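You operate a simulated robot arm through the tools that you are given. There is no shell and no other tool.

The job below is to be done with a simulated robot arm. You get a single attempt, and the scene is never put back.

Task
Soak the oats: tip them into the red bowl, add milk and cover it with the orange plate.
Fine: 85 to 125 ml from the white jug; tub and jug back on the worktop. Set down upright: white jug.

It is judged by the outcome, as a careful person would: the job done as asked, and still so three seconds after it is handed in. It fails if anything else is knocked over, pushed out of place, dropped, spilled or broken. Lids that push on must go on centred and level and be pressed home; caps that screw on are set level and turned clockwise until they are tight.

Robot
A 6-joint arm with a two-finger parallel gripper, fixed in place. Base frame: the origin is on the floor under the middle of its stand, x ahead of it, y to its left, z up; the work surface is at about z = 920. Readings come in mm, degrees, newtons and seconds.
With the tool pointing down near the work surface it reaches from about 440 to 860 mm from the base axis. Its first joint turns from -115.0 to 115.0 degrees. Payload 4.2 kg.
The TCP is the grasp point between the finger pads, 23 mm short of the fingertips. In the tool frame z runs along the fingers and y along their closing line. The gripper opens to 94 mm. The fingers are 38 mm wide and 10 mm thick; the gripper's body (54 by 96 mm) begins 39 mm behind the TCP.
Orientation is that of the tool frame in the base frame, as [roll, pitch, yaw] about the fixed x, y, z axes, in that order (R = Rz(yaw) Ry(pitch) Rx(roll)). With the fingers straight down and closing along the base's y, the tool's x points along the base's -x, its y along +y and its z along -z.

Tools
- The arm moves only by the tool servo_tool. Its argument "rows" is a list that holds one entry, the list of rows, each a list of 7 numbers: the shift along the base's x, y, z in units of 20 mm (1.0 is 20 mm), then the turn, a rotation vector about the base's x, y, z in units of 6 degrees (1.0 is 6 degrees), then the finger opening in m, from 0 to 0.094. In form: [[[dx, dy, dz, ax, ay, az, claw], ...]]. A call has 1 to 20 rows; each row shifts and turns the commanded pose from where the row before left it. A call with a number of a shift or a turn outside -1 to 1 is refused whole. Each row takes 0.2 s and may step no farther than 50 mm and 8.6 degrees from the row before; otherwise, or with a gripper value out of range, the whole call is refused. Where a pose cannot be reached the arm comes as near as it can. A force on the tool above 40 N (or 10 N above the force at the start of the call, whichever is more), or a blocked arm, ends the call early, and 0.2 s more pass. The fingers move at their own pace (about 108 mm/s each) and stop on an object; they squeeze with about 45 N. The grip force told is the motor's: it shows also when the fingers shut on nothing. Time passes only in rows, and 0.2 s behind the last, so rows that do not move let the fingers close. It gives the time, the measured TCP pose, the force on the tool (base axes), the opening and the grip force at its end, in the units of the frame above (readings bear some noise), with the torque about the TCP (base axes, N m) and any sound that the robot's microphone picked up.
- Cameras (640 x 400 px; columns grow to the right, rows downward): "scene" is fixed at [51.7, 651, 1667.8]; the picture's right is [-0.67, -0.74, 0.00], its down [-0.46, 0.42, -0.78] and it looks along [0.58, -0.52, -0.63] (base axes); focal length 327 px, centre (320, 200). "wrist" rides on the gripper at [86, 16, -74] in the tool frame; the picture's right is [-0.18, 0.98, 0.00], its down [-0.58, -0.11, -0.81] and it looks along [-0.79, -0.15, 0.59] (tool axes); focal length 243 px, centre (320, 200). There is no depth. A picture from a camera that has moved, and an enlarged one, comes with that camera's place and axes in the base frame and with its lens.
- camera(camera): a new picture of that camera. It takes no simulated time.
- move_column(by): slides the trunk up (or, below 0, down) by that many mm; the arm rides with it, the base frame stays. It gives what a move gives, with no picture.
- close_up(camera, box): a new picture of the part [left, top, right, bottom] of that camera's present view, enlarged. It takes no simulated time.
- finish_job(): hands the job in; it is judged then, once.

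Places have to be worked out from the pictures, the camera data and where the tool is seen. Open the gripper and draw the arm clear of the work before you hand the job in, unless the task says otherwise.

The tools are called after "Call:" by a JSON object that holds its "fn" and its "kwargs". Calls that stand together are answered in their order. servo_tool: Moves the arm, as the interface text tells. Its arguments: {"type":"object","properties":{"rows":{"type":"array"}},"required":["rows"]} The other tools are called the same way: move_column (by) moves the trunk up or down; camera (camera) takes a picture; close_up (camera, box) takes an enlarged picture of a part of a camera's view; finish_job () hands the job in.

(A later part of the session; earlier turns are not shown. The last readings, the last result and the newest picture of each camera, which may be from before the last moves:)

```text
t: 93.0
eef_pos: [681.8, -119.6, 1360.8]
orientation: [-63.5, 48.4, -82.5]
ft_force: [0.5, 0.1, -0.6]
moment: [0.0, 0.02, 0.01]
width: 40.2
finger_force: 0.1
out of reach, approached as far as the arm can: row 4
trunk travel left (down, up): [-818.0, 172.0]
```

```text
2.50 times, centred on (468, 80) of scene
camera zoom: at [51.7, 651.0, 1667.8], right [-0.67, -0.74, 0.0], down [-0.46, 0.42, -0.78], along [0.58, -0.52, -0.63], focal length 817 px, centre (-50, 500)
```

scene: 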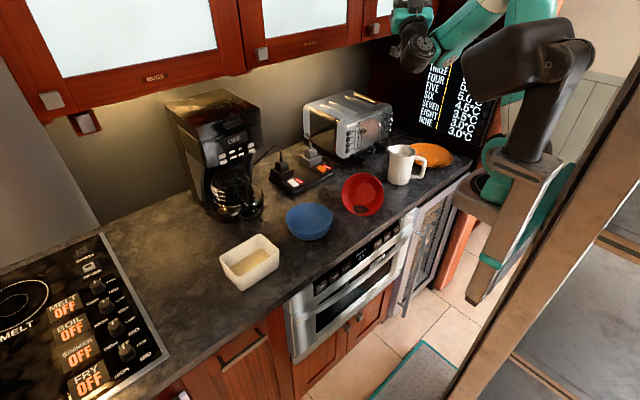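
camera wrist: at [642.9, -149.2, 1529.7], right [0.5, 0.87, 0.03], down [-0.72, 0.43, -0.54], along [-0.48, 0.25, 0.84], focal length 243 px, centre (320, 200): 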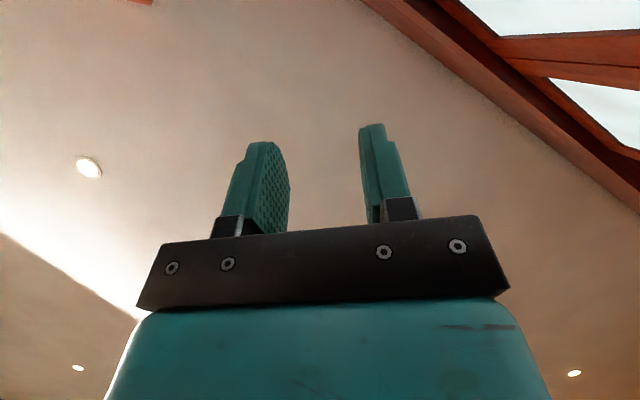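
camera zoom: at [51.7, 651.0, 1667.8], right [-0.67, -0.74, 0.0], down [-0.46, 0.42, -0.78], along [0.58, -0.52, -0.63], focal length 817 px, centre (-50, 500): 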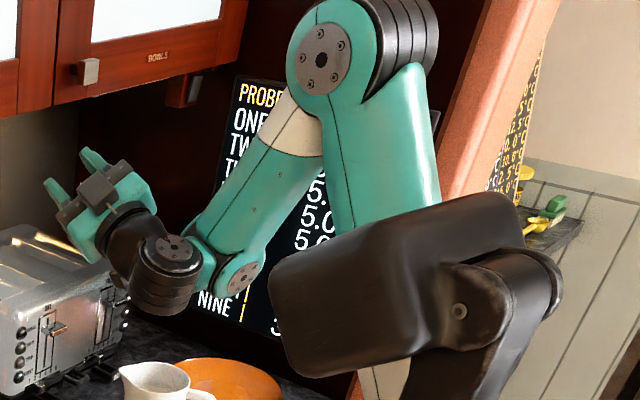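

Now I rotate the tool about the wrist axis in the unwinding direction (+u1) with the 24° left lean, first six rows.

Call:
{"fn": "servo_tool", "kwargs": {"rows": [[[-0.12, 0.065, 0.402, 0.747, -0.585, 0.317, 0.04], [-0.146, 0.03, 0.398, 0.747, -0.585, 0.317, 0.04], [-0.17, -0.007, 0.389, 0.747, -0.585, 0.317, 0.04], [-0.193, -0.042, 0.376, 0.747, -0.585, 0.317, 0.04], [-0.2135, -0.078, 0.359, 0.747, -0.585, 0.317, 0.04], [-0.232, -0.113, 0.338, 0.747, -0.585, 0.317, 0.04]]]}}

Call:
{"fn": "close_up", "kwargs": {"camera": "scene", "box": [340, 0, 596, 160]}}

```text
t: 94.4
eef_pos: [661.0, -124.6, 1406.0]
orientation: [-6.8, 58.6, -23.6]
ft_force: [-0.4, 0.2, 0.3]
moment: [0.01, -0.02, -0.02]
width: 40.1
finger_force: 0.0
trunk travel left (down, up): [-818.0, 172.0]
```

```text
2.50 times, centred on (468, 80) of scene
camera zoom: at [51.7, 651.0, 1667.8], right [-0.67, -0.74, 0.0], down [-0.46, 0.42, -0.78], along [0.58, -0.52, -0.63], focal length 817 px, centre (-50, 500)
```

zoom: 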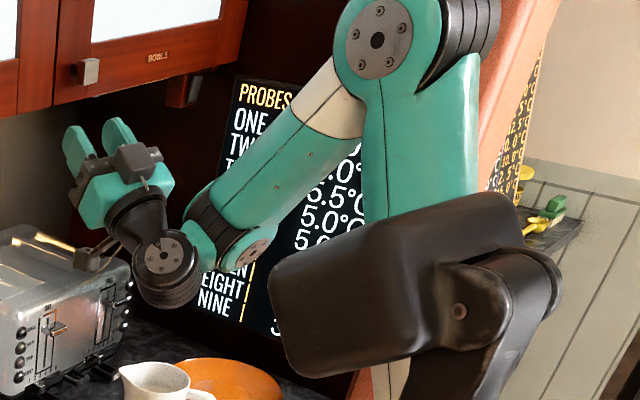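

It unwinds without limits: the first wrist joint is turning now. I continue.

Call:
{"fn": "servo_tool", "kwargs": {"rows": [[[-0.247, -0.146, 0.313, 0.747, -0.585, 0.317, 0.04], [-0.26, -0.178, 0.285, 0.747, -0.585, 0.317, 0.04], [-0.27, -0.208, 0.2535, 0.747, -0.585, 0.317, 0.04], [-0.278, -0.236, 0.22, 0.747, -0.585, 0.317, 0.04], [-0.281, -0.26, 0.183, 0.747, -0.585, 0.317, 0.04], [-0.283, -0.283, 0.144, 0.747, -0.585, 0.317, 0.04], [-0.28, -0.302, 0.104, 0.747, -0.585, 0.317, 0.04], [-0.275, -0.318, 0.063, 0.747, -0.585, 0.317, 0.04], [-0.267, -0.33, 0.021, 0.747, -0.585, 0.317, 0.04]]]}}

Call:
{"fn": "close_up", "kwargs": {"camera": "scene", "box": [340, 0, 596, 160]}}

```text
t: 96.4
eef_pos: [612.9, -176.9, 1447.7]
orientation: [43.6, 22.3, 30.0]
ft_force: [-0.3, 0.5, -0.2]
moment: [-0.01, -0.01, -0.01]
width: 40.0
finger_force: 0.0
out of reach, approached as far as the arm can: row 9
trunk travel left (down, up): [-818.0, 172.0]
```

```text
2.50 times, centred on (468, 80) of scene
camera zoom: at [51.7, 651.0, 1667.8], right [-0.67, -0.74, 0.0], down [-0.46, 0.42, -0.78], along [0.58, -0.52, -0.63], focal length 817 px, centre (-50, 500)
```

zoom: 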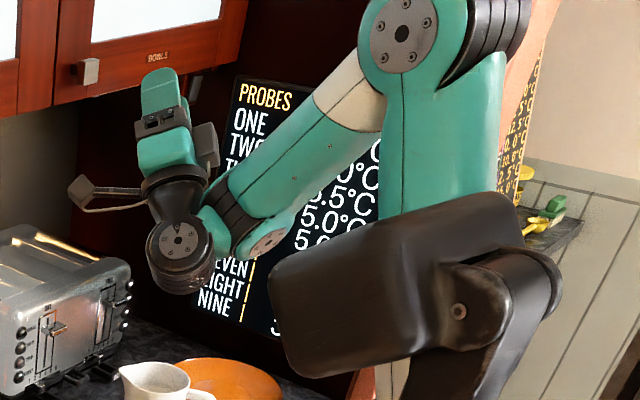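

The tool root is offset along the second wrist axis, which I hadn't included, so the forearm moved instead. I correct the position at this orientation, which should let the first wrist joint follow.

Call:
{"fn": "servo_tool", "kwargs": {"rows": [[[-0.33, -0.885, -0.85, 0, 0, 0, 0.04], [-0.33, -0.885, -0.85, 0, 0, 0, 0.04], [-0.33, -0.885, -0.85, 0, 0, 0, 0.04], [-0.33, -0.885, -0.85, 0, 0, 0, 0.04], [-0.33, -0.885, -0.85, 0, 0, 0, 0.04]]]}}

Call:
{"fn": "close_up", "kwargs": {"camera": "scene", "box": [340, 0, 596, 160]}}

```text
t: 97.6
eef_pos: [588.4, -280.4, 1387.7]
orientation: [43.7, 22.3, 30.2]
ft_force: [-0.2, -0.5, 0.4]
moment: [0.03, -0.02, -0.03]
width: 40.0
finger_force: 0.1
out of reach, approached as far as the arm can: row 2, 3, 4, 5
trunk travel left (down, up): [-818.0, 172.0]
```

```text
2.50 times, centred on (468, 80) of scene
camera zoom: at [51.7, 651.0, 1667.8], right [-0.67, -0.74, 0.0], down [-0.46, 0.42, -0.78], along [0.58, -0.52, -0.63], focal length 817 px, centre (-50, 500)
```

zoom: 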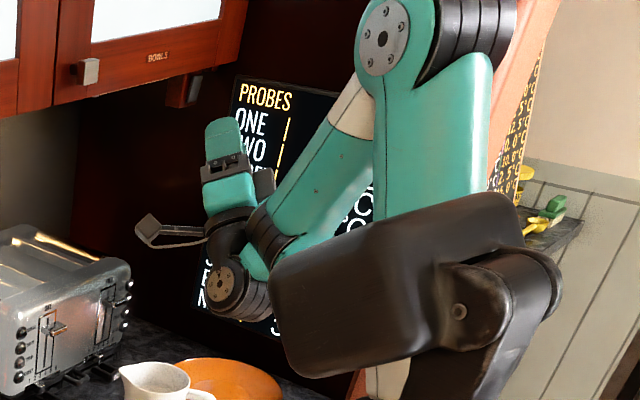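

The second wrist axis now faces left, which should allow untilting. I test three rows of untilt with the wrist held fixed.

Call:
{"fn": "servo_tool", "kwargs": {"rows": [[[0.52, -0.41, -0.81, 0.62, 0.785, 0, 0.04], [0.47, -0.37, -0.86, 0.62, 0.785, 0, 0.04], [0.4, -0.32, -0.9, 0.62, 0.785, 0, 0.04]]]}}

Call:
{"fn": "close_up", "kwargs": {"camera": "scene", "box": [340, 0, 596, 160]}}

```text
t: 98.4
eef_pos: [615.0, -300.9, 1334.3]
orientation: [62.5, 27.8, 38.1]
ft_force: [-0.6, -0.2, 0.4]
moment: [0.0, 0.02, -0.01]
width: 39.9
finger_force: 0.1
trunk travel left (down, up): [-818.0, 172.0]
```

```text
2.50 times, centred on (468, 80) of scene
camera zoom: at [51.7, 651.0, 1667.8], right [-0.67, -0.74, 0.0], down [-0.46, 0.42, -0.78], along [0.58, -0.52, -0.63], focal length 817 px, centre (-50, 500)
```

zoom: 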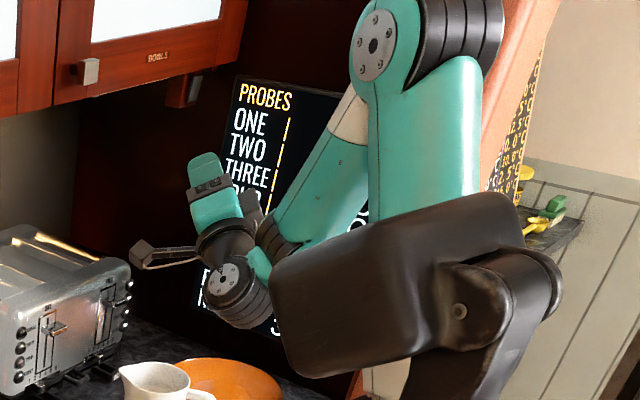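

Untilting works now with no limit. I continue in small batches.

Call:
{"fn": "servo_tool", "kwargs": {"rows": [[[0.3, -0.23, -0.95, 0.62, 0.785, 0, 0.04], [0.2, -0.16, -0.95, 0.62, 0.785, 0, 0.04], [0.13, -0.1, -0.95, 0.62, 0.785, 0, 0.04], [0.04, -0.03, -0.9, 0.62, 0.785, 0, 0.04]]]}}

Call:
{"fn": "servo_tool", "kwargs": {"rows": [[[0, 0, -0.5, 0.62, 0.785, 0, 0.04], [0, 0, -0.5, 0.62, 0.785, 0, 0.04], [0, 0, -0.5, 0.62, 0.785, 0, 0.04], [0, 0, -0.5, 0.62, 0.785, 0, 0.04]]]}}

Call:
{"fn": "camera", "kwargs": {"camera": "scene"}}

```text
t: 99.4
eef_pos: [622.4, -310.6, 1253.5]
orientation: [89.5, 30.6, 51.4]
ft_force: [0.0, -0.5, 0.3]
moment: [-0.03, -0.01, -0.01]
width: 40.0
finger_force: 0.1
out of reach, approached as far as the arm can: row 4
trunk travel left (down, up): [-818.0, 172.0]
```

```text
t: 100.4
eef_pos: [595.1, -313.2, 1084.1]
orientation: [115.8, 27.9, 64.3]
ft_force: [0.7, -9.2, 35.8]
moment: [-0.57, -0.3, -0.07]
width: 28.6
finger_force: 0.2
out of reach, approached as far as the arm can: row 1, 2, 3, 4
trunk travel left (down, up): [-818.0, 172.0]
```

```text
taken
```

scene: 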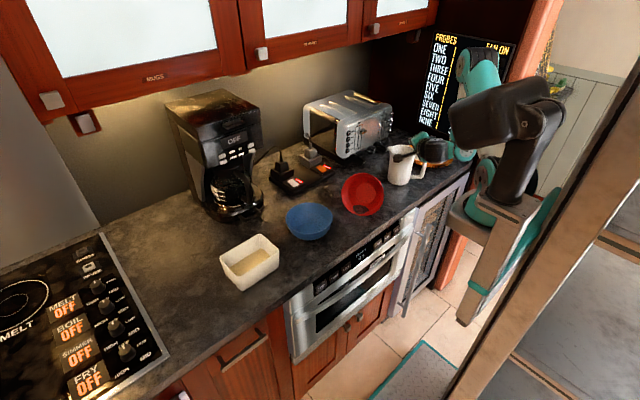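

Contact: the arm slid down onto the jug when it hit another limit. I lift straight up with the trunk in a small step first and check the jug.

Call:
{"fn": "move_column", "kwargs": {"by": 15}}

Call:
{"fn": "close_up", "kwargs": {"camera": "scene", "box": [350, 110, 478, 190]}}

Call:
{"fn": "camera", "kwargs": {"camera": "wrist"}}

```text
t: 101.0
eef_pos: [594.7, -310.5, 1094.8]
orientation: [116.5, 27.8, 65.0]
ft_force: [-0.5, 0.6, -0.7]
moment: [-0.01, -0.02, 0.0]
width: 40.2
finger_force: 0.1
trunk travel left (down, up): [-833.0, 157.0]
```

```text
5.00 times, centred on (414, 150) of scene
camera zoom: at [51.7, 651.0, 1667.8], right [-0.67, -0.74, 0.0], down [-0.46, 0.42, -0.78], along [0.58, -0.52, -0.63], focal length 1635 px, centre (-150, 450)
```

zoom: 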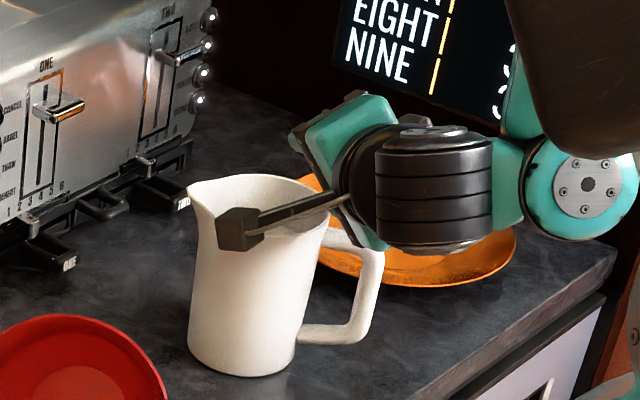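

```text
taken
camera wrist: at [582.8, -195.6, 1096.1], right [0.5, 0.04, 0.86], down [-0.86, -0.03, 0.5], along [0.04, -1.0, 0.02], focal length 243 px, centre (320, 200)
```

wrist: 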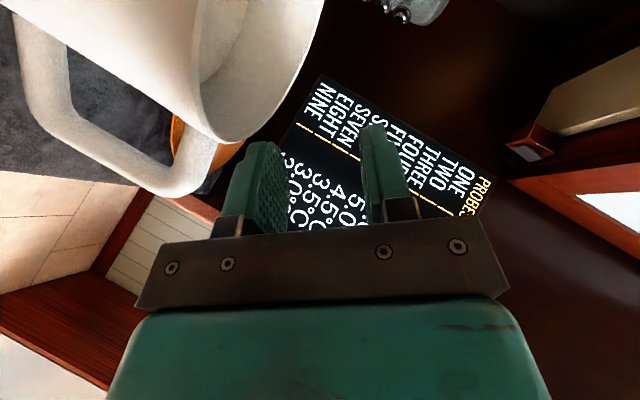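

The jug is unmoved and upright. I raise the trunk further to be clear.

Call:
{"fn": "move_column", "kwargs": {"by": 100}}

Call:
{"fn": "close_up", "kwargs": {"camera": "scene", "box": [340, 0, 596, 160]}}

```text
t: 102.4
eef_pos: [595.6, -312.5, 1195.1]
orientation: [116.2, 28.0, 64.8]
ft_force: [0.2, -0.1, -0.6]
moment: [0.0, -0.02, 0.03]
width: 39.8
finger_force: 0.1
trunk travel left (down, up): [-933.0, 57.0]
```

```text
2.50 times, centred on (468, 80) of scene
camera zoom: at [51.7, 651.0, 1667.8], right [-0.67, -0.74, 0.0], down [-0.46, 0.42, -0.78], along [0.58, -0.52, -0.63], focal length 817 px, centre (-50, 500)
```

zoom: 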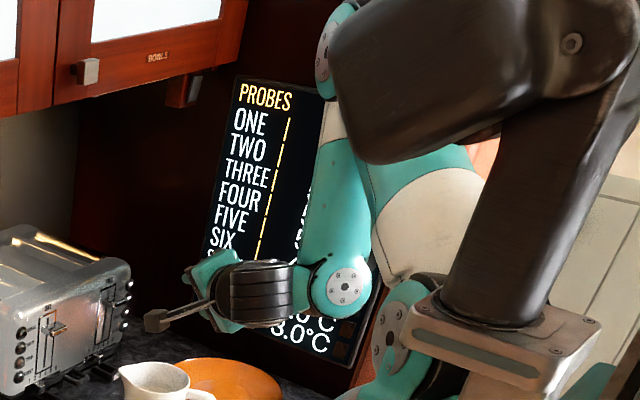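

Now I understand the wrist: it is again in the singular pose (tool parallel to the first wrist axis), where it cannot pitch. The way out is to lean the tool left first (free), then move outward, and only then pitch down directly. I raise the trunk a little more and lean left by ~54°.

Call:
{"fn": "move_column", "kwargs": {"by": 50}}

Call:
{"fn": "servo_tool", "kwargs": {"rows": [[[0.61, 0.85, 0.02, 0.301, -0.238, 0.923, 0.04], [0.525, 0.905, 0.065, 0.301, -0.238, 0.923, 0.04], [0.43, 0.945, 0.105, 0.301, -0.238, 0.923, 0.04], [0.335, 0.98, 0.145, 0.301, -0.238, 0.923, 0.04], [0.235, 1, 0.185, 0.301, -0.238, 0.923, 0.04]]]}}

Call:
{"fn": "close_up", "kwargs": {"camera": "scene", "box": [340, 0, 596, 160]}}

```text
t: 103.3
eef_pos: [594.8, -312.0, 1246.2]
orientation: [116.4, 28.0, 64.8]
ft_force: [0.2, -0.4, 0.5]
moment: [0.0, 0.01, 0.01]
width: 39.9
finger_force: 0.1
trunk travel left (down, up): [-983.0, 7.0]
```

```text
t: 104.5
eef_pos: [639.5, -219.6, 1266.5]
orientation: [111.4, 17.5, 90.8]
ft_force: [1.1, 0.3, -0.1]
moment: [0.02, 0.0, 0.04]
width: 40.2
finger_force: 0.1
out of reach, approached as far as the arm can: row 4, 5
trunk travel left (down, up): [-983.0, 7.0]
```

```text
2.50 times, centred on (468, 80) of scene
camera zoom: at [51.7, 651.0, 1667.8], right [-0.67, -0.74, 0.0], down [-0.46, 0.42, -0.78], along [0.58, -0.52, -0.63], focal length 817 px, centre (-50, 500)
```

zoom: 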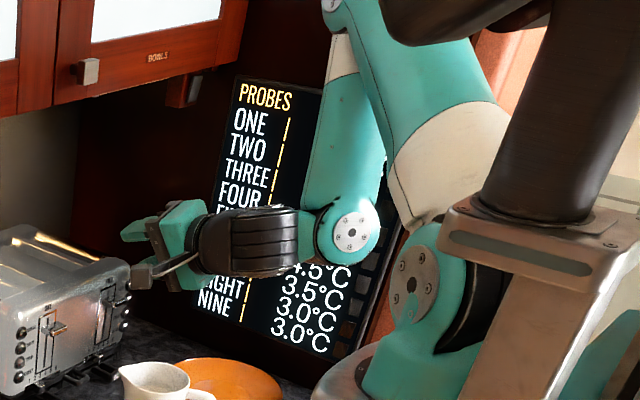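

Call:
{"fn": "servo_tool", "kwargs": {"rows": [[[1, 0, 0, 0, 0, 0, 0.04], [1, 0, 0, 0, 0, 0, 0.04], [1, 0, 0, 0, 0, 0, 0.04]]]}}

Call:
{"fn": "close_up", "kwargs": {"camera": "scene", "box": [340, 0, 596, 160]}}

```text
t: 105.3
eef_pos: [699.2, -219.0, 1266.4]
orientation: [110.8, 17.5, 90.5]
ft_force: [0.0, -0.2, -0.2]
moment: [-0.03, 0.02, 0.02]
width: 39.8
finger_force: 0.1
trunk travel left (down, up): [-983.0, 7.0]
```

```text
2.50 times, centred on (468, 80) of scene
camera zoom: at [51.7, 651.0, 1667.8], right [-0.67, -0.74, 0.0], down [-0.46, 0.42, -0.78], along [0.58, -0.52, -0.63], focal length 817 px, centre (-50, 500)
```

zoom: 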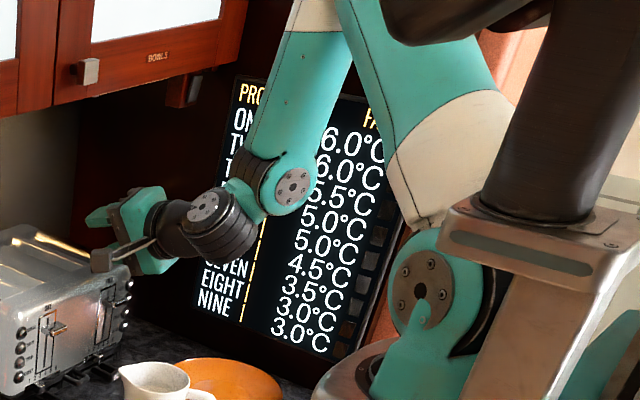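

Moving outward works now and the elbow opened. Next I pitch the tool down step by step, checking flags after each short call.

Call:
{"fn": "servo_tool", "kwargs": {"rows": [[[0, 0, -0.3, 0.1, 0.99, 0, 0.04], [0, 0, -0.3, 0.1, 0.99, 0, 0.04]]]}}

```text
t: 105.9
eef_pos: [699.6, -219.9, 1253.7]
orientation: [123.3, 15.9, 94.0]
ft_force: [0.2, -0.8, 0.4]
moment: [0.03, -0.01, -0.03]
width: 39.9
finger_force: 0.1
trunk travel left (down, up): [-983.0, 7.0]
```

No limit flagged. I continue pitching down in short calls.

Call:
{"fn": "servo_tool", "kwargs": {"rows": [[[0, 0, -0.2, 0.1, 0.99, 0, 0.04], [0, 0, -0.2, 0.1, 0.99, 0, 0.04], [0, 0, -0.2, 0.1, 0.99, 0, 0.04]]]}}

Call:
{"fn": "close_up", "kwargs": {"camera": "scene", "box": [340, 0, 596, 160]}}

```text
t: 106.7
eef_pos: [699.1, -220.4, 1242.4]
orientation: [141.4, 12.2, 98.4]
ft_force: [0.5, -0.1, 0.1]
moment: [0.0, 0.0, 0.02]
width: 39.9
finger_force: 0.2
trunk travel left (down, up): [-983.0, 7.0]
```

```text
2.50 times, centred on (468, 80) of scene
camera zoom: at [51.7, 651.0, 1667.8], right [-0.67, -0.74, 0.0], down [-0.46, 0.42, -0.78], along [0.58, -0.52, -0.63], focal length 817 px, centre (-50, 500)
```

zoom: 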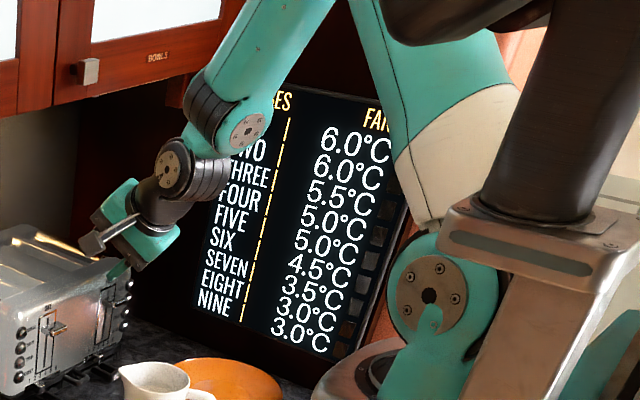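

The wrist is unwound and moves freely now. I finish pitching to vertical.

Call:
{"fn": "servo_tool", "kwargs": {"rows": [[[0, 0, -0.1, 0.1, 0.99, 0, 0.04], [0, 0, -0.1, 0.1, 0.99, 0, 0.04], [0, 0, -0.1, 0.1, 0.99, 0, 0.04]]]}}

Call:
{"fn": "servo_tool", "kwargs": {"rows": [[[-0.2, 0, 0, 0.1, 0.99, 0, 0.04], [-0.2, 0, 0, 0.1, 0.99, 0, 0.04], [-0.2, 0, 0, 0.1, 0.99, 0, 0.04]]]}}

```text
t: 107.5
eef_pos: [698.5, -219.1, 1236.6]
orientation: [158.9, 7.2, 101.5]
ft_force: [0.0, 0.0, 0.5]
moment: [-0.03, -0.01, 0.0]
width: 40.2
finger_force: 0.0
trunk travel left (down, up): [-983.0, 7.0]
```

```text
t: 108.3
eef_pos: [685.7, -219.0, 1236.6]
orientation: [175.9, 1.7, 102.8]
ft_force: [-0.2, -0.2, 0.8]
moment: [0.0, -0.02, 0.02]
width: 40.1
finger_force: 0.0
trunk travel left (down, up): [-983.0, 7.0]
```

Tool is nearly vertical. I level it and yaw back to the standard orientation while moving to a viewpoint over the bowl, checking for limits.

Call:
{"fn": "servo_tool", "kwargs": {"rows": [[[0, 0, 0, 0.125, 0.73, 0, 0.04], [-0.6, 0.6, 0, 0, 0, 0.99, 0.04], [-0.6, 0.6, 0, 0, 0, 0.99, 0.04], [-0.6, 0.6, 0, 0, 0, 0.99, 0.04], [-0.6, 0.6, 0, 0, 0, 0.99, 0.04]]]}}

```text
t: 109.5
eef_pos: [639.7, -171.0, 1236.3]
orientation: [179.9, 0.1, 126.7]
ft_force: [-0.3, 0.5, -0.7]
moment: [-0.01, -0.02, 0.02]
width: 40.0
finger_force: 0.1
trunk travel left (down, up): [-983.0, 7.0]
```

Call:
{"fn": "servo_tool", "kwargs": {"rows": [[[-0.6, 0.6, 0, 0, 0, 0.99, 0.094], [-0.6, 0.6, 0, 0, 0, 0.99, 0.094], [-0.6, 0.6, 0, 0, 0, 0.99, 0.094], [-0.6, 0.6, 0, 0, 0, 0.99, 0.094], [-0.6, 0.6, 0, 0, 0, 0.99, 0.094], [-0.6, 0.6, 0, 0, 0, 0.99, 0.094], [-0.6, 0.6, 0, 0, 0, 0.99, 0.094], [-0.6, 0.6, 0, 0, 0, 0.99, 0.094], [-0.6, 0.6, 0, 0, 0, 0.96, 0.094]]]}}

Call:
{"fn": "camera", "kwargs": {"camera": "wrist"}}

Call:
{"fn": "camera", "kwargs": {"camera": "scene"}}

```text
t: 111.5
eef_pos: [532.6, -64.6, 1236.7]
orientation: [180.0, 0.0, -180.0]
ft_force: [-1.4, -0.3, -0.2]
moment: [0.01, 0.02, 0.03]
width: 93.7
finger_force: 0.2
trunk travel left (down, up): [-983.0, 7.0]
```

```text
taken
camera wrist: at [446.2, -47.4, 1310.7], right [0.18, 0.98, 0.0], down [0.58, -0.11, 0.81], along [0.79, -0.15, -0.59], focal length 243 px, centre (320, 200)
```

wrist: 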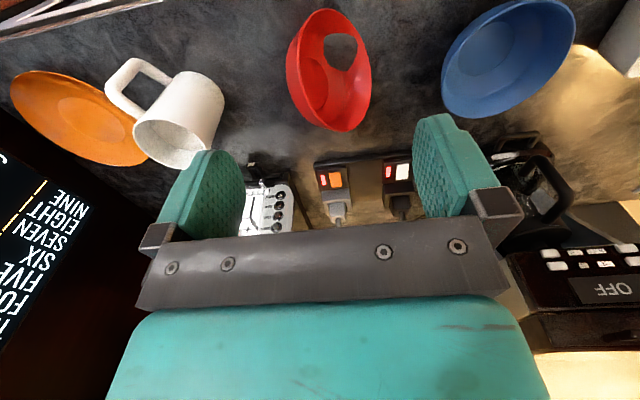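

```text
taken
```

scene: 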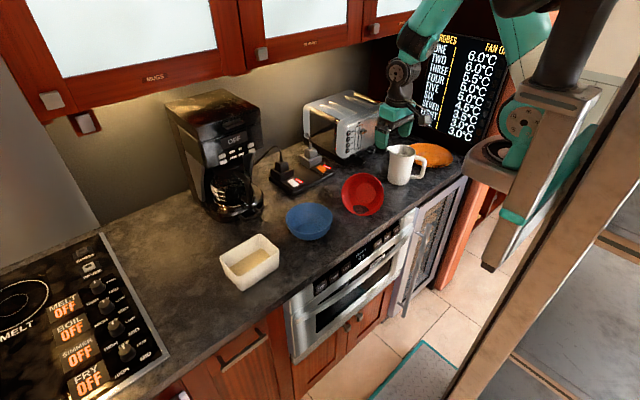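

The arm is back in its normal configuration. Now I look closely at the tipped bowl to plan setting it upright.

Call:
{"fn": "close_up", "kwargs": {"camera": "wrist", "box": [250, 0, 410, 100]}}

Call:
{"fn": "close_up", "kwargs": {"camera": "wrist", "box": [250, 50, 410, 150]}}

Call:
{"fn": "close_up", "kwargs": {"camera": "scene", "box": [310, 150, 422, 220]}}

```text
4.00 times, centred on (330, 50) of wrist
camera zoom: at [446.2, -47.4, 1310.7], right [0.18, 0.98, 0.0], down [0.58, -0.11, 0.81], along [0.79, -0.15, -0.59], focal length 970 px, centre (280, 800)
```

zoom: 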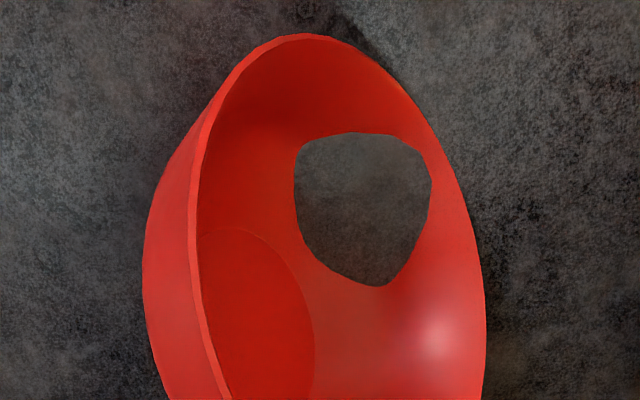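

```text
4.00 times, centred on (330, 100) of wrist
camera zoom: at [446.2, -47.4, 1310.7], right [0.18, 0.98, 0.0], down [0.58, -0.11, 0.81], along [0.79, -0.15, -0.59], focal length 970 px, centre (280, 600)
```

zoom: 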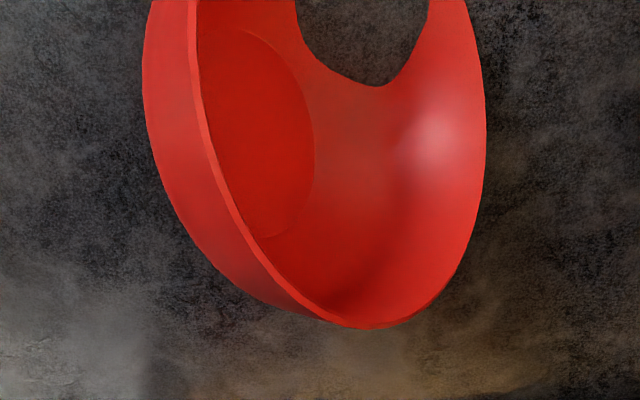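

```text
5.71 times, centred on (366, 185) of scene
camera zoom: at [51.7, 651.0, 1667.8], right [-0.67, -0.74, 0.0], down [-0.46, 0.42, -0.78], along [0.58, -0.52, -0.63], focal length 1868 px, centre (57, 286)
```

zoom: 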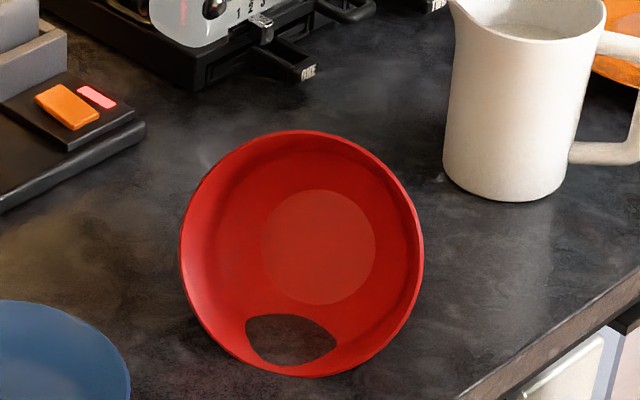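

I now plan to pinch the bowl's upper rim at about (629, -92, 1035), with the tool tilted ~31° along the wall, then rotate it upright. First I go to a pre-grasp pose: yaw +25.7°, tilt about (-0.9, -0.43, 0), 80 mm back from the rim.

Call:
{"fn": "servo_tool", "kwargs": {"rows": [[[0.81, 0.03, -0.87, 0, 0, 0.857, 0.06], [0.81, 0.03, -0.87, 0, 0, 0.857, 0.06], [0.81, 0.03, -0.87, 0, 0, 0.857, 0.06], [0.81, 0.03, -0.87, 0, 0, 0.857, 0.06], [0.81, 0.03, -0.87, 0, 0, 0.857, 0.06]]]}}

Call:
{"fn": "servo_tool", "kwargs": {"rows": [[[0, 0, -0.2, -0.78, -0.375, 0, 0.06], [0, 0, -0.2, -0.78, -0.375, 0, 0.06], [0, 0, -0.2, -0.78, -0.375, 0, 0.06]]]}}

```text
t: 112.7
eef_pos: [612.3, -59.4, 1151.1]
orientation: [-180.0, 0.1, -154.3]
ft_force: [-0.5, -0.4, 0.1]
moment: [-0.01, 0.04, 0.0]
width: 60.0
finger_force: 0.1
trunk travel left (down, up): [-983.0, 7.0]
```

```text
t: 113.5
eef_pos: [610.7, -61.3, 1137.5]
orientation: [-164.4, 0.0, -154.4]
ft_force: [-0.1, -0.2, -0.9]
moment: [0.02, 0.0, 0.0]
width: 60.0
finger_force: 0.1
trunk travel left (down, up): [-983.0, 7.0]
```

Call:
{"fn": "servo_tool", "kwargs": {"rows": [[[0, 0, -0.4, -0.78, -0.375, 0, 0.06], [0.05, 0, -0.4, -0.78, -0.375, 0, 0.06], [0.1, 0, -0.4, -0.78, -0.375, 0, 0.06]]]}}

Call:
{"fn": "camera", "kwargs": {"camera": "wrist"}}

Call:
{"fn": "close_up", "kwargs": {"camera": "scene", "box": [310, 110, 438, 190]}}

```text
t: 114.3
eef_pos: [613.5, -62.2, 1113.5]
orientation: [-148.7, 0.1, -154.4]
ft_force: [-0.7, -0.5, 0.4]
moment: [-0.02, 0.03, 0.0]
width: 59.5
finger_force: 0.1
trunk travel left (down, up): [-983.0, 7.0]
```

```text
taken
camera wrist: at [512.6, -50.7, 1168.4], right [-0.2, 0.84, -0.51], down [0.38, 0.54, 0.75], along [0.9, -0.05, -0.43], focal length 243 px, centre (320, 200)
```

wrist: 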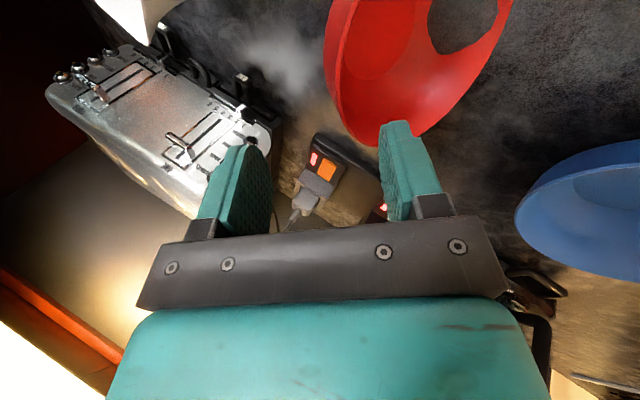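

```text
5.00 times, centred on (374, 150) of scene
camera zoom: at [51.7, 651.0, 1667.8], right [-0.67, -0.74, 0.0], down [-0.46, 0.42, -0.78], along [0.58, -0.52, -0.63], focal length 1635 px, centre (50, 450)
```

zoom: 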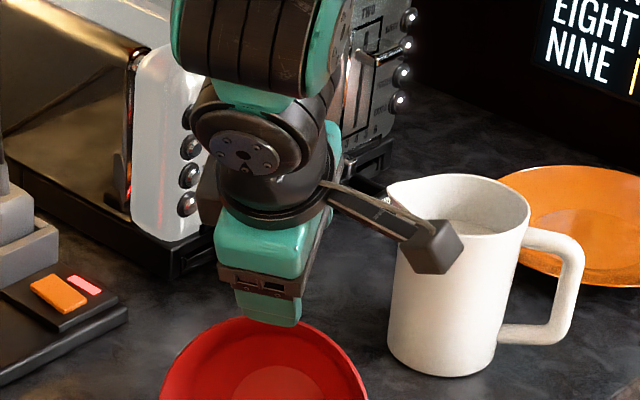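

The rim's top is about 85 mm ahead along the tool and ~12 mm toward the inner finger. I advance along the tool axis with that correction, fingers at 60 mm.

Call:
{"fn": "servo_tool", "kwargs": {"rows": [[[0.178, -0.373, -0.872, 0, 0, 0, 0.06], [0.178, -0.373, -0.872, 0, 0, 0, 0.06], [0.178, -0.373, -0.872, 0, 0, 0, 0.06], [0.178, -0.373, -0.872, 0, 0, 0, 0.06]]]}}

Call:
{"fn": "close_up", "kwargs": {"camera": "scene", "box": [310, 130, 438, 210]}}

Call:
{"fn": "camera", "kwargs": {"camera": "wrist"}}

```text
t: 115.3
eef_pos: [628.9, -92.0, 1042.9]
orientation: [-148.9, 0.1, -154.3]
ft_force: [-0.3, 0.4, -0.4]
moment: [0.0, -0.01, 0.01]
width: 60.0
finger_force: 0.2
trunk travel left (down, up): [-983.0, 7.0]
```

```text
5.00 times, centred on (374, 170) of scene
camera zoom: at [51.7, 651.0, 1667.8], right [-0.67, -0.74, 0.0], down [-0.46, 0.42, -0.78], along [0.58, -0.52, -0.63], focal length 1635 px, centre (50, 350)
```

zoom: 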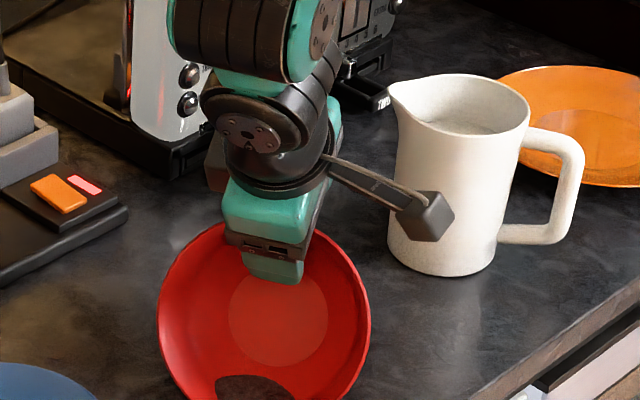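

```text
taken
camera wrist: at [528.0, -80.5, 1099.3], right [-0.2, 0.84, -0.51], down [0.38, 0.54, 0.75], along [0.9, -0.05, -0.43], focal length 243 px, centre (320, 200)
```

wrist: 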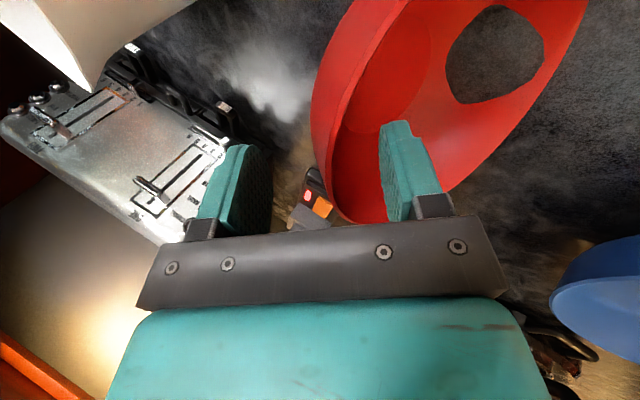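

The rim is between the fingers. I advance another 18 mm and close gently.

Call:
{"fn": "servo_tool", "kwargs": {"rows": [[[0.2, -0.42, -0.77, 0, 0, 0, 0.06], [0, 0, 0, 0, 0, 0, 0.045], [0, 0, 0, 0, 0, 0, 0.03], [0, 0, 0, 0, 0, 0, 0.02], [0, 0, 0, 0, 0, 0, 0.01], [0, 0, 0, 0, 0, 0, 0.0], [0, 0, 0, 0, 0, 0, 0.0]]]}}

Call:
{"fn": "close_up", "kwargs": {"camera": "scene", "box": [310, 130, 438, 210]}}

Call:
{"fn": "camera", "kwargs": {"camera": "wrist"}}

```text
t: 116.9
eef_pos: [633.4, -98.6, 1030.5]
orientation: [-148.9, 0.2, -154.4]
ft_force: [-0.2, 1.9, 18.3]
moment: [1.69, 0.14, 0.07]
width: 7.0
finger_force: 45.5
trunk travel left (down, up): [-983.0, 7.0]
```

```text
5.00 times, centred on (374, 170) of scene
camera zoom: at [51.7, 651.0, 1667.8], right [-0.67, -0.74, 0.0], down [-0.46, 0.42, -0.78], along [0.58, -0.52, -0.63], focal length 1635 px, centre (50, 350)
```

zoom: 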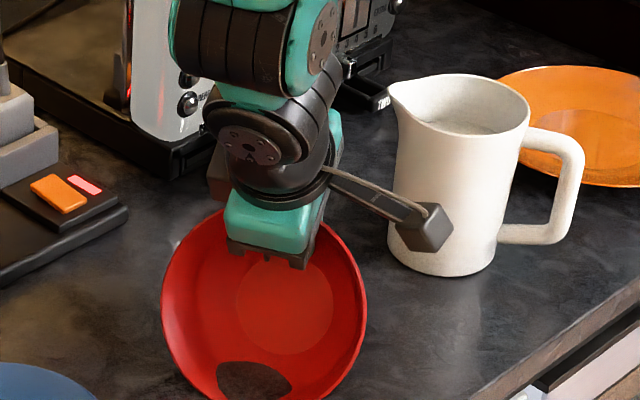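

```text
taken
camera wrist: at [532.2, -88.4, 1085.4], right [-0.2, 0.84, -0.51], down [0.38, 0.54, 0.75], along [0.9, -0.05, -0.43], focal length 243 px, centre (320, 200)
```

wrist: 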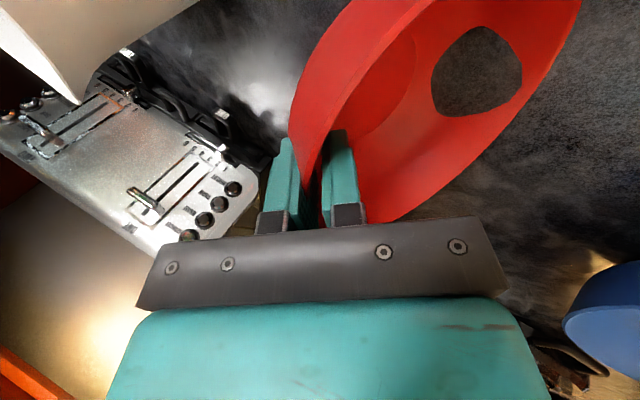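

The bowl rim is gripped (7 mm, 45 N). I lift slowly straight up.

Call:
{"fn": "servo_tool", "kwargs": {"rows": [[[0, 0, 0.25, 0, 0, 0, 0.0], [0, 0, 0.25, 0, 0, 0, 0.0], [0, 0, 0.5, 0, 0, 0, 0.0], [0, 0, 0.5, 0, 0, 0, 0.0], [0, 0, 0.5, 0, 0, 0, 0.0], [0, 0, 0.5, 0, 0, 0, 0.0]]]}}

Call:
{"fn": "close_up", "kwargs": {"camera": "scene", "box": [310, 120, 438, 200]}}

```text
t: 118.3
eef_pos: [633.6, -98.9, 1079.5]
orientation: [-149.0, 0.0, -154.5]
ft_force: [0.3, -0.2, -0.2]
moment: [-0.05, 0.02, 0.0]
width: 6.1
finger_force: 45.3
trunk travel left (down, up): [-983.0, 7.0]
```

```text
5.00 times, centred on (374, 160) of scene
camera zoom: at [51.7, 651.0, 1667.8], right [-0.67, -0.74, 0.0], down [-0.46, 0.42, -0.78], along [0.58, -0.52, -0.63], focal length 1635 px, centre (50, 400)
```

zoom: 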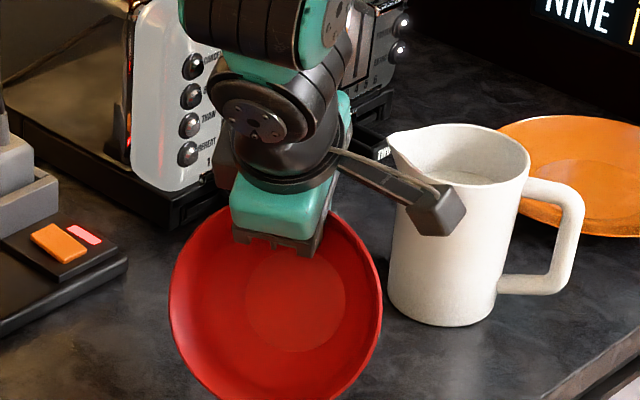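

The bowl is intact (the dark patch was just where its side sank into the worktop). I raise it slightly and rotate it upright about (0.90, 0.43, 0).

Call:
{"fn": "servo_tool", "kwargs": {"rows": [[[0, 0, 0.3, 0.841, 0.404, 0, 0.0], [0, 0, 0.3, 0.841, 0.404, 0, 0.0], [0, 0, 0.3, 0.841, 0.404, 0, 0.0], [0, 0, 0, 0.841, 0.404, 0, 0.0], [0, 0, 0, 0.841, 0.404, 0, 0.0]]]}}

Call:
{"fn": "servo_tool", "kwargs": {"rows": [[[0, 0, 0, 0.841, 0.404, 0, 0.0], [0, 0, 0, 0.841, 0.404, 0, 0.0], [0, 0, 0, 0.841, 0.404, 0, 0.0], [0, 0, 0, 0.841, 0.404, 0, 0.0]]]}}

Call:
{"fn": "close_up", "kwargs": {"camera": "scene", "box": [290, 110, 450, 210]}}

Call:
{"fn": "camera", "kwargs": {"camera": "wrist"}}

```text
t: 119.5
eef_pos: [633.4, -98.0, 1095.2]
orientation: [-176.9, 0.2, -154.4]
ft_force: [0.0, 1.4, -0.6]
moment: [-0.04, -0.03, 0.0]
width: 5.7
finger_force: 45.6
trunk travel left (down, up): [-983.0, 7.0]
```

```text
t: 120.5
eef_pos: [633.3, -98.1, 1095.6]
orientation: [160.6, 0.0, -154.4]
ft_force: [-0.6, 0.9, -2.2]
moment: [-0.05, -0.03, -0.01]
width: 5.3
finger_force: 44.4
trunk travel left (down, up): [-983.0, 7.0]
```

```text
4.00 times, centred on (370, 160) of scene
camera zoom: at [51.7, 651.0, 1667.8], right [-0.67, -0.74, 0.0], down [-0.46, 0.42, -0.78], along [0.58, -0.52, -0.63], focal length 1308 px, centre (120, 360)
```

zoom: 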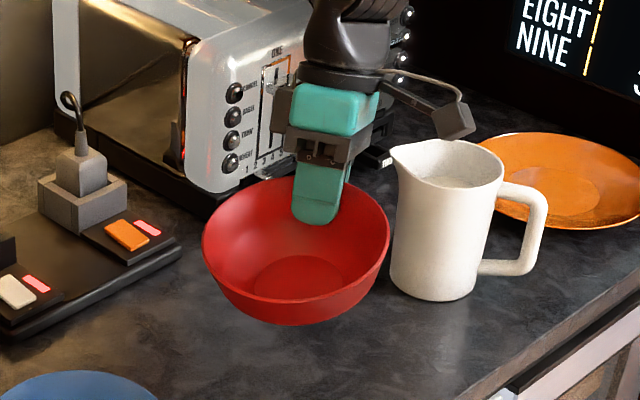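

```text
taken
camera wrist: at [559.5, -143.4, 1171.5], right [-0.24, 0.92, 0.33], down [0.68, -0.08, 0.72], along [0.69, 0.39, -0.61], focal length 243 px, centre (320, 200)
```

wrist: 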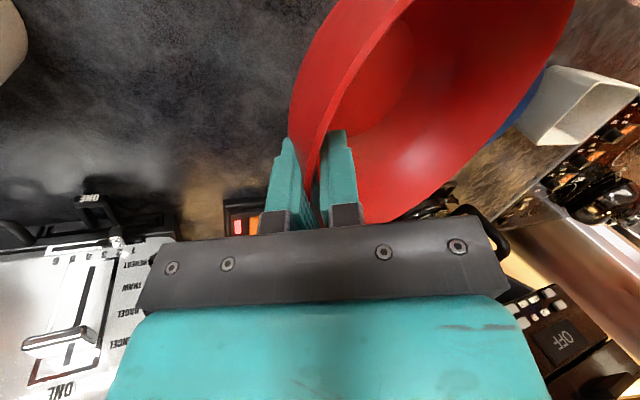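

The bowl is almost upright. I measure the remaining tilt with a higher zoom.

Call:
{"fn": "close_up", "kwargs": {"camera": "scene", "box": [332, 145, 396, 185]}}

Call:
{"fn": "close_up", "kwargs": {"camera": "scene", "box": [332, 160, 396, 200]}}

```text
10.00 times, centred on (364, 165) of scene
camera zoom: at [51.7, 651.0, 1667.8], right [-0.67, -0.74, 0.0], down [-0.46, 0.42, -0.78], along [0.58, -0.52, -0.63], focal length 3269 px, centre (-120, 550)
```

zoom: 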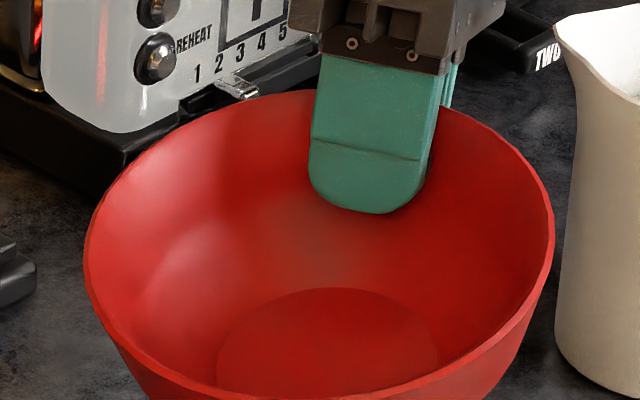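

```text
10.00 times, centred on (364, 180) of scene
camera zoom: at [51.7, 651.0, 1667.8], right [-0.67, -0.74, 0.0], down [-0.46, 0.42, -0.78], along [0.58, -0.52, -0.63], focal length 3269 px, centre (-120, 400)
```

zoom: 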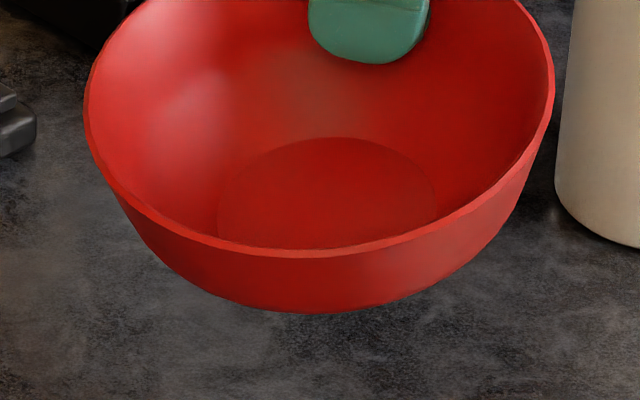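

The bowl still tilts ~10° toward (-0.31, 0.95). I rotate the remaining 10° about (0.95, 0.31, 0) and re-measure.

Call:
{"fn": "servo_tool", "kwargs": {"rows": [[[0, 0, 0, 0.808, 0.263, 0, 0.0], [0, 0, 0, 0.808, 0.263, 0, 0.0], [0, 0, 0, 0, 0, 0, 0.0]]]}}

Call:
{"fn": "close_up", "kwargs": {"camera": "scene", "box": [332, 145, 396, 185]}}

Call:
{"fn": "close_up", "kwargs": {"camera": "scene", "box": [332, 160, 396, 200]}}

```text
t: 121.3
eef_pos: [634.3, -99.3, 1095.6]
orientation: [150.7, 1.3, -154.6]
ft_force: [0.5, 0.2, -1.2]
moment: [-0.07, -0.04, 0.0]
width: 5.7
finger_force: 45.0
trunk travel left (down, up): [-983.0, 7.0]
```

```text
10.00 times, centred on (364, 165) of scene
camera zoom: at [51.7, 651.0, 1667.8], right [-0.67, -0.74, 0.0], down [-0.46, 0.42, -0.78], along [0.58, -0.52, -0.63], focal length 3269 px, centre (-120, 550)
```

zoom: 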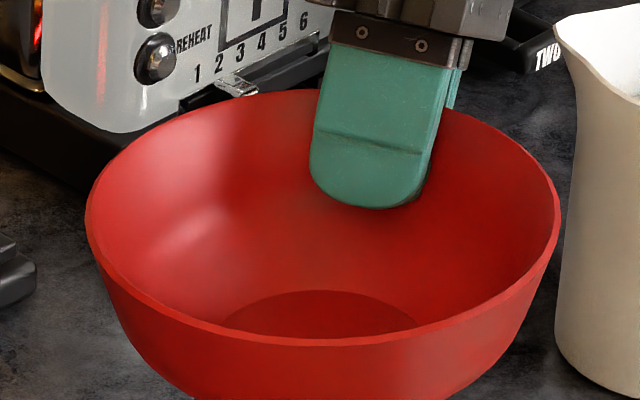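

```text
10.00 times, centred on (364, 180) of scene
camera zoom: at [51.7, 651.0, 1667.8], right [-0.67, -0.74, 0.0], down [-0.46, 0.42, -0.78], along [0.58, -0.52, -0.63], focal length 3269 px, centre (-120, 400)
```

zoom: 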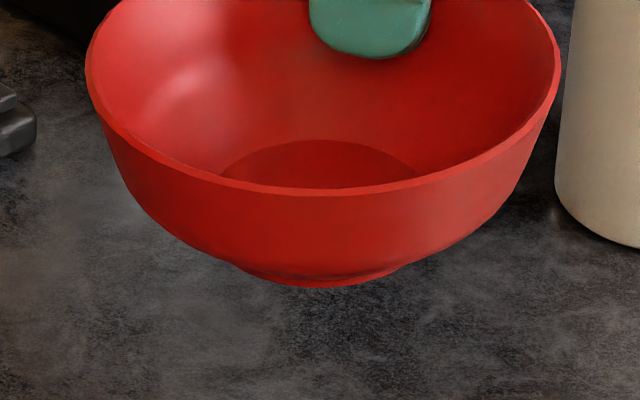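

View-direction tilt is now ~0, but accounting for perspective there is still a ~6.5° sideways lean (right side high). I correct about (0.63, -0.78, 0) and check again.

Call:
{"fn": "servo_tool", "kwargs": {"rows": [[[0, 0, 0, 0.339, -0.4225, 0, 0.0], [0, 0, 0, 0.339, -0.4225, 0, 0.0], [0, 0, 0, 0, 0, 0, 0.0]]]}}

Call:
{"fn": "close_up", "kwargs": {"camera": "scene", "box": [332, 145, 396, 185]}}

Call:
{"fn": "close_up", "kwargs": {"camera": "scene", "box": [332, 160, 396, 200]}}

Call:
{"fn": "camera", "kwargs": {"camera": "wrist"}}

```text
t: 122.1
eef_pos: [633.3, -99.2, 1096.8]
orientation: [149.1, 7.7, -154.8]
ft_force: [0.3, 0.1, -1.1]
moment: [-0.06, -0.01, 0.01]
width: 5.7
finger_force: 45.4
trunk travel left (down, up): [-983.0, 7.0]
```

```text
10.00 times, centred on (364, 165) of scene
camera zoom: at [51.7, 651.0, 1667.8], right [-0.67, -0.74, 0.0], down [-0.46, 0.42, -0.78], along [0.58, -0.52, -0.63], focal length 3269 px, centre (-120, 550)
```

zoom: 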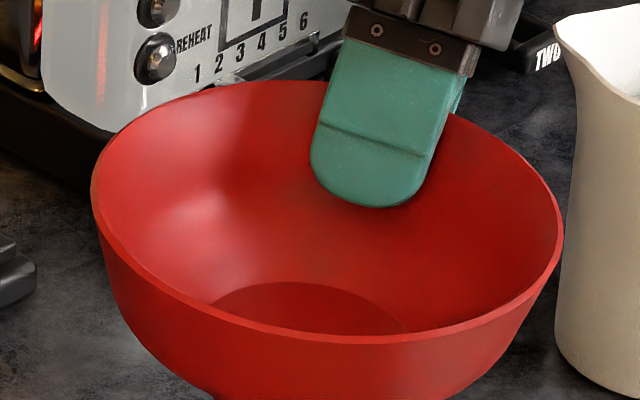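

```text
10.00 times, centred on (364, 180) of scene
camera zoom: at [51.7, 651.0, 1667.8], right [-0.67, -0.74, 0.0], down [-0.46, 0.42, -0.78], along [0.58, -0.52, -0.63], focal length 3269 px, centre (-120, 400)
```

zoom: 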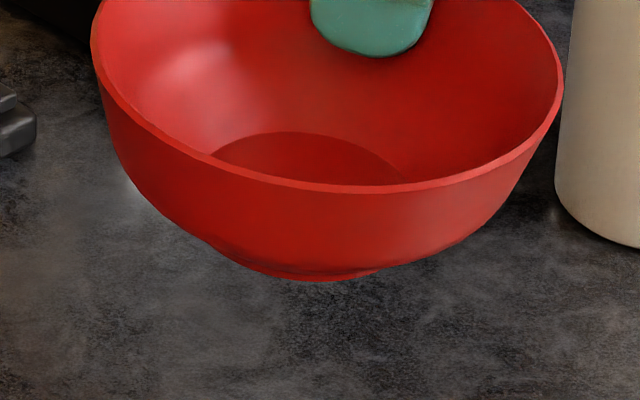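

```text
taken
camera wrist: at [557.4, -161.2, 1156.1], right [-0.26, 0.81, 0.53], down [0.66, -0.25, 0.71], along [0.7, 0.53, -0.47], focal length 243 px, centre (320, 200)
```

wrist: 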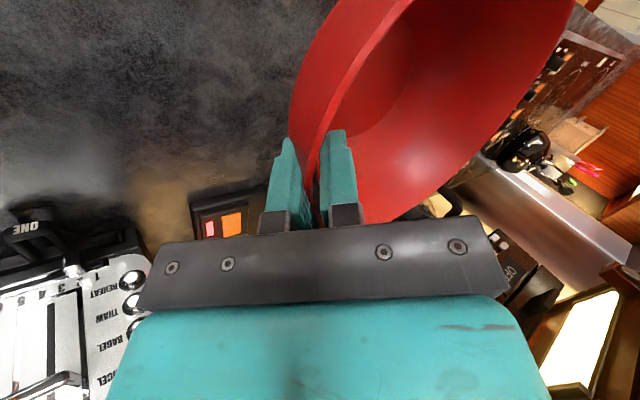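

The bowl is level now, centre ≈ (602, -39), rim z ≈ 1106. I move it over its original spot (target centre ≈ (640, -70)) and lower 100 mm.

Call:
{"fn": "servo_tool", "kwargs": {"rows": [[[0.625, -0.51, 0, 0, 0, 0, 0.0], [0.625, -0.51, 0, 0, 0, 0, 0.0], [0.625, -0.51, 0, 0, 0, 0, 0.0], [0, 0, -0.9, 0, 0, 0, 0.0], [0, 0, -0.9, 0, 0, 0, 0.0], [0, 0, -0.9, 0, 0, 0, 0.0], [0, 0, -0.9, 0, 0, 0, 0.0], [0, 0, -0.7, 0, 0, 0, 0.0]]]}}

Call:
{"fn": "close_up", "kwargs": {"camera": "scene", "box": [310, 140, 438, 220]}}

```text
t: 123.9
eef_pos: [672.7, -131.7, 1010.2]
orientation: [149.3, 7.7, -154.7]
ft_force: [0.2, 0.0, -1.0]
moment: [-0.06, -0.03, 0.0]
width: 5.6
finger_force: 45.0
trunk travel left (down, up): [-983.0, 7.0]
```

```text
5.00 times, centred on (374, 180) of scene
camera zoom: at [51.7, 651.0, 1667.8], right [-0.67, -0.74, 0.0], down [-0.46, 0.42, -0.78], along [0.58, -0.52, -0.63], focal length 1635 px, centre (50, 300)
```

zoom: 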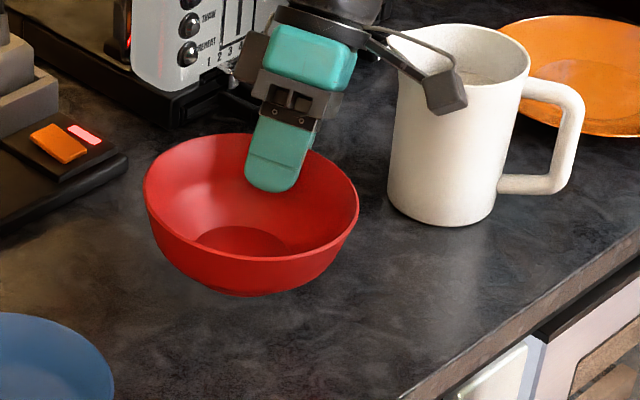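

Call:
{"fn": "servo_tool", "kwargs": {"rows": [[[0, 0, -0.3, 0, 0, 0, 0.0], [0, 0, -0.3, 0, 0, 0, 0.0], [0, 0, -0.3, 0, 0, 0, 0.0], [0, 0, -0.3, 0, 0, 0, 0.0]]]}}

Call:
{"fn": "servo_tool", "kwargs": {"rows": [[[0, 0, -0.15, 0, 0, 0, 0.0], [0, 0, -0.15, 0, 0, 0, 0.0]]]}}

Call:
{"fn": "servo_tool", "kwargs": {"rows": [[[0, 0, -0.15, 0, 0, 0, 0.0], [0, 0, 0, 0, 0, 0, 0.0]]]}}

```text
t: 124.9
eef_pos: [670.8, -131.2, 985.0]
orientation: [149.1, 7.8, -154.7]
ft_force: [-0.1, 0.6, -1.4]
moment: [-0.07, -0.03, 0.03]
width: 5.5
finger_force: 45.2
trunk travel left (down, up): [-983.0, 7.0]
```

```text
t: 125.5
eef_pos: [671.0, -130.8, 980.2]
orientation: [149.2, 7.8, -154.8]
ft_force: [0.9, -0.8, 0.0]
moment: [-0.08, -0.02, 0.0]
width: 5.6
finger_force: 45.0
trunk travel left (down, up): [-983.0, 7.0]
```

```text
t: 126.1
eef_pos: [670.5, -130.5, 977.1]
orientation: [149.1, 7.7, -154.7]
ft_force: [-0.2, -0.2, -0.7]
moment: [-0.08, -0.03, -0.02]
width: 5.5
finger_force: 45.4
trunk travel left (down, up): [-983.0, 7.0]
```

Call:
{"fn": "servo_tool", "kwargs": {"rows": [[[0, 0, -0.15, 0, 0, 0, 0.0], [0, 0, 0, 0, 0, 0, 0.0]]]}}

Call:
{"fn": "servo_tool", "kwargs": {"rows": [[[0, 0, -0.15, 0, 0, 0, 0.0], [0, 0, 0, 0, 0, 0, 0.0]]]}}

Call:
{"fn": "close_up", "kwargs": {"camera": "scene", "box": [330, 155, 394, 195]}}

Call:
{"fn": "close_up", "kwargs": {"camera": "scene", "box": [330, 175, 394, 215]}}

```text
t: 126.7
eef_pos: [670.4, -130.2, 974.4]
orientation: [149.2, 7.7, -154.7]
ft_force: [0.4, -0.4, -0.8]
moment: [-0.07, -0.04, -0.01]
width: 5.7
finger_force: 44.9
trunk travel left (down, up): [-983.0, 7.0]
```

```text
t: 127.3
eef_pos: [670.6, -130.8, 973.3]
orientation: [149.1, 7.8, -154.7]
ft_force: [-1.6, -4.4, 21.3]
moment: [0.49, 1.19, 0.27]
width: 5.6
finger_force: 44.8
trunk travel left (down, up): [-983.0, 7.0]
```

```text
10.00 times, centred on (362, 175) of scene
camera zoom: at [51.7, 651.0, 1667.8], right [-0.67, -0.74, 0.0], down [-0.46, 0.42, -0.78], along [0.58, -0.52, -0.63], focal length 3269 px, centre (-100, 450)
```

zoom: 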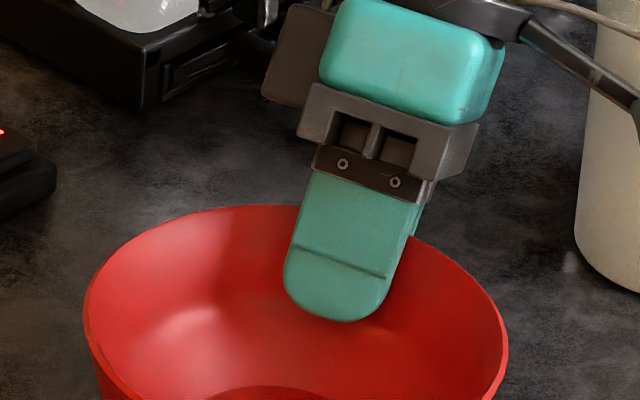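

```text
10.00 times, centred on (362, 195) of scene
camera zoom: at [51.7, 651.0, 1667.8], right [-0.67, -0.74, 0.0], down [-0.46, 0.42, -0.78], along [0.58, -0.52, -0.63], focal length 3269 px, centre (-100, 250)
```

zoom: 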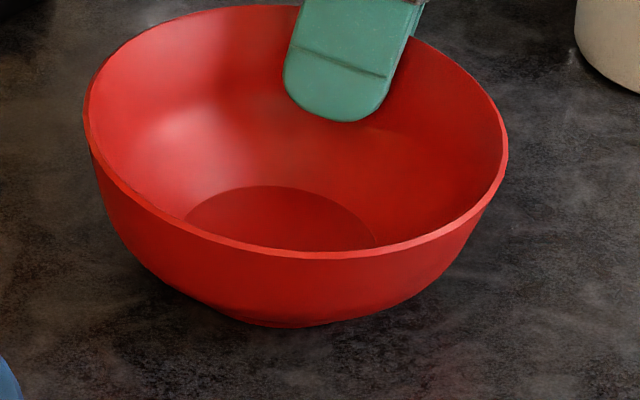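

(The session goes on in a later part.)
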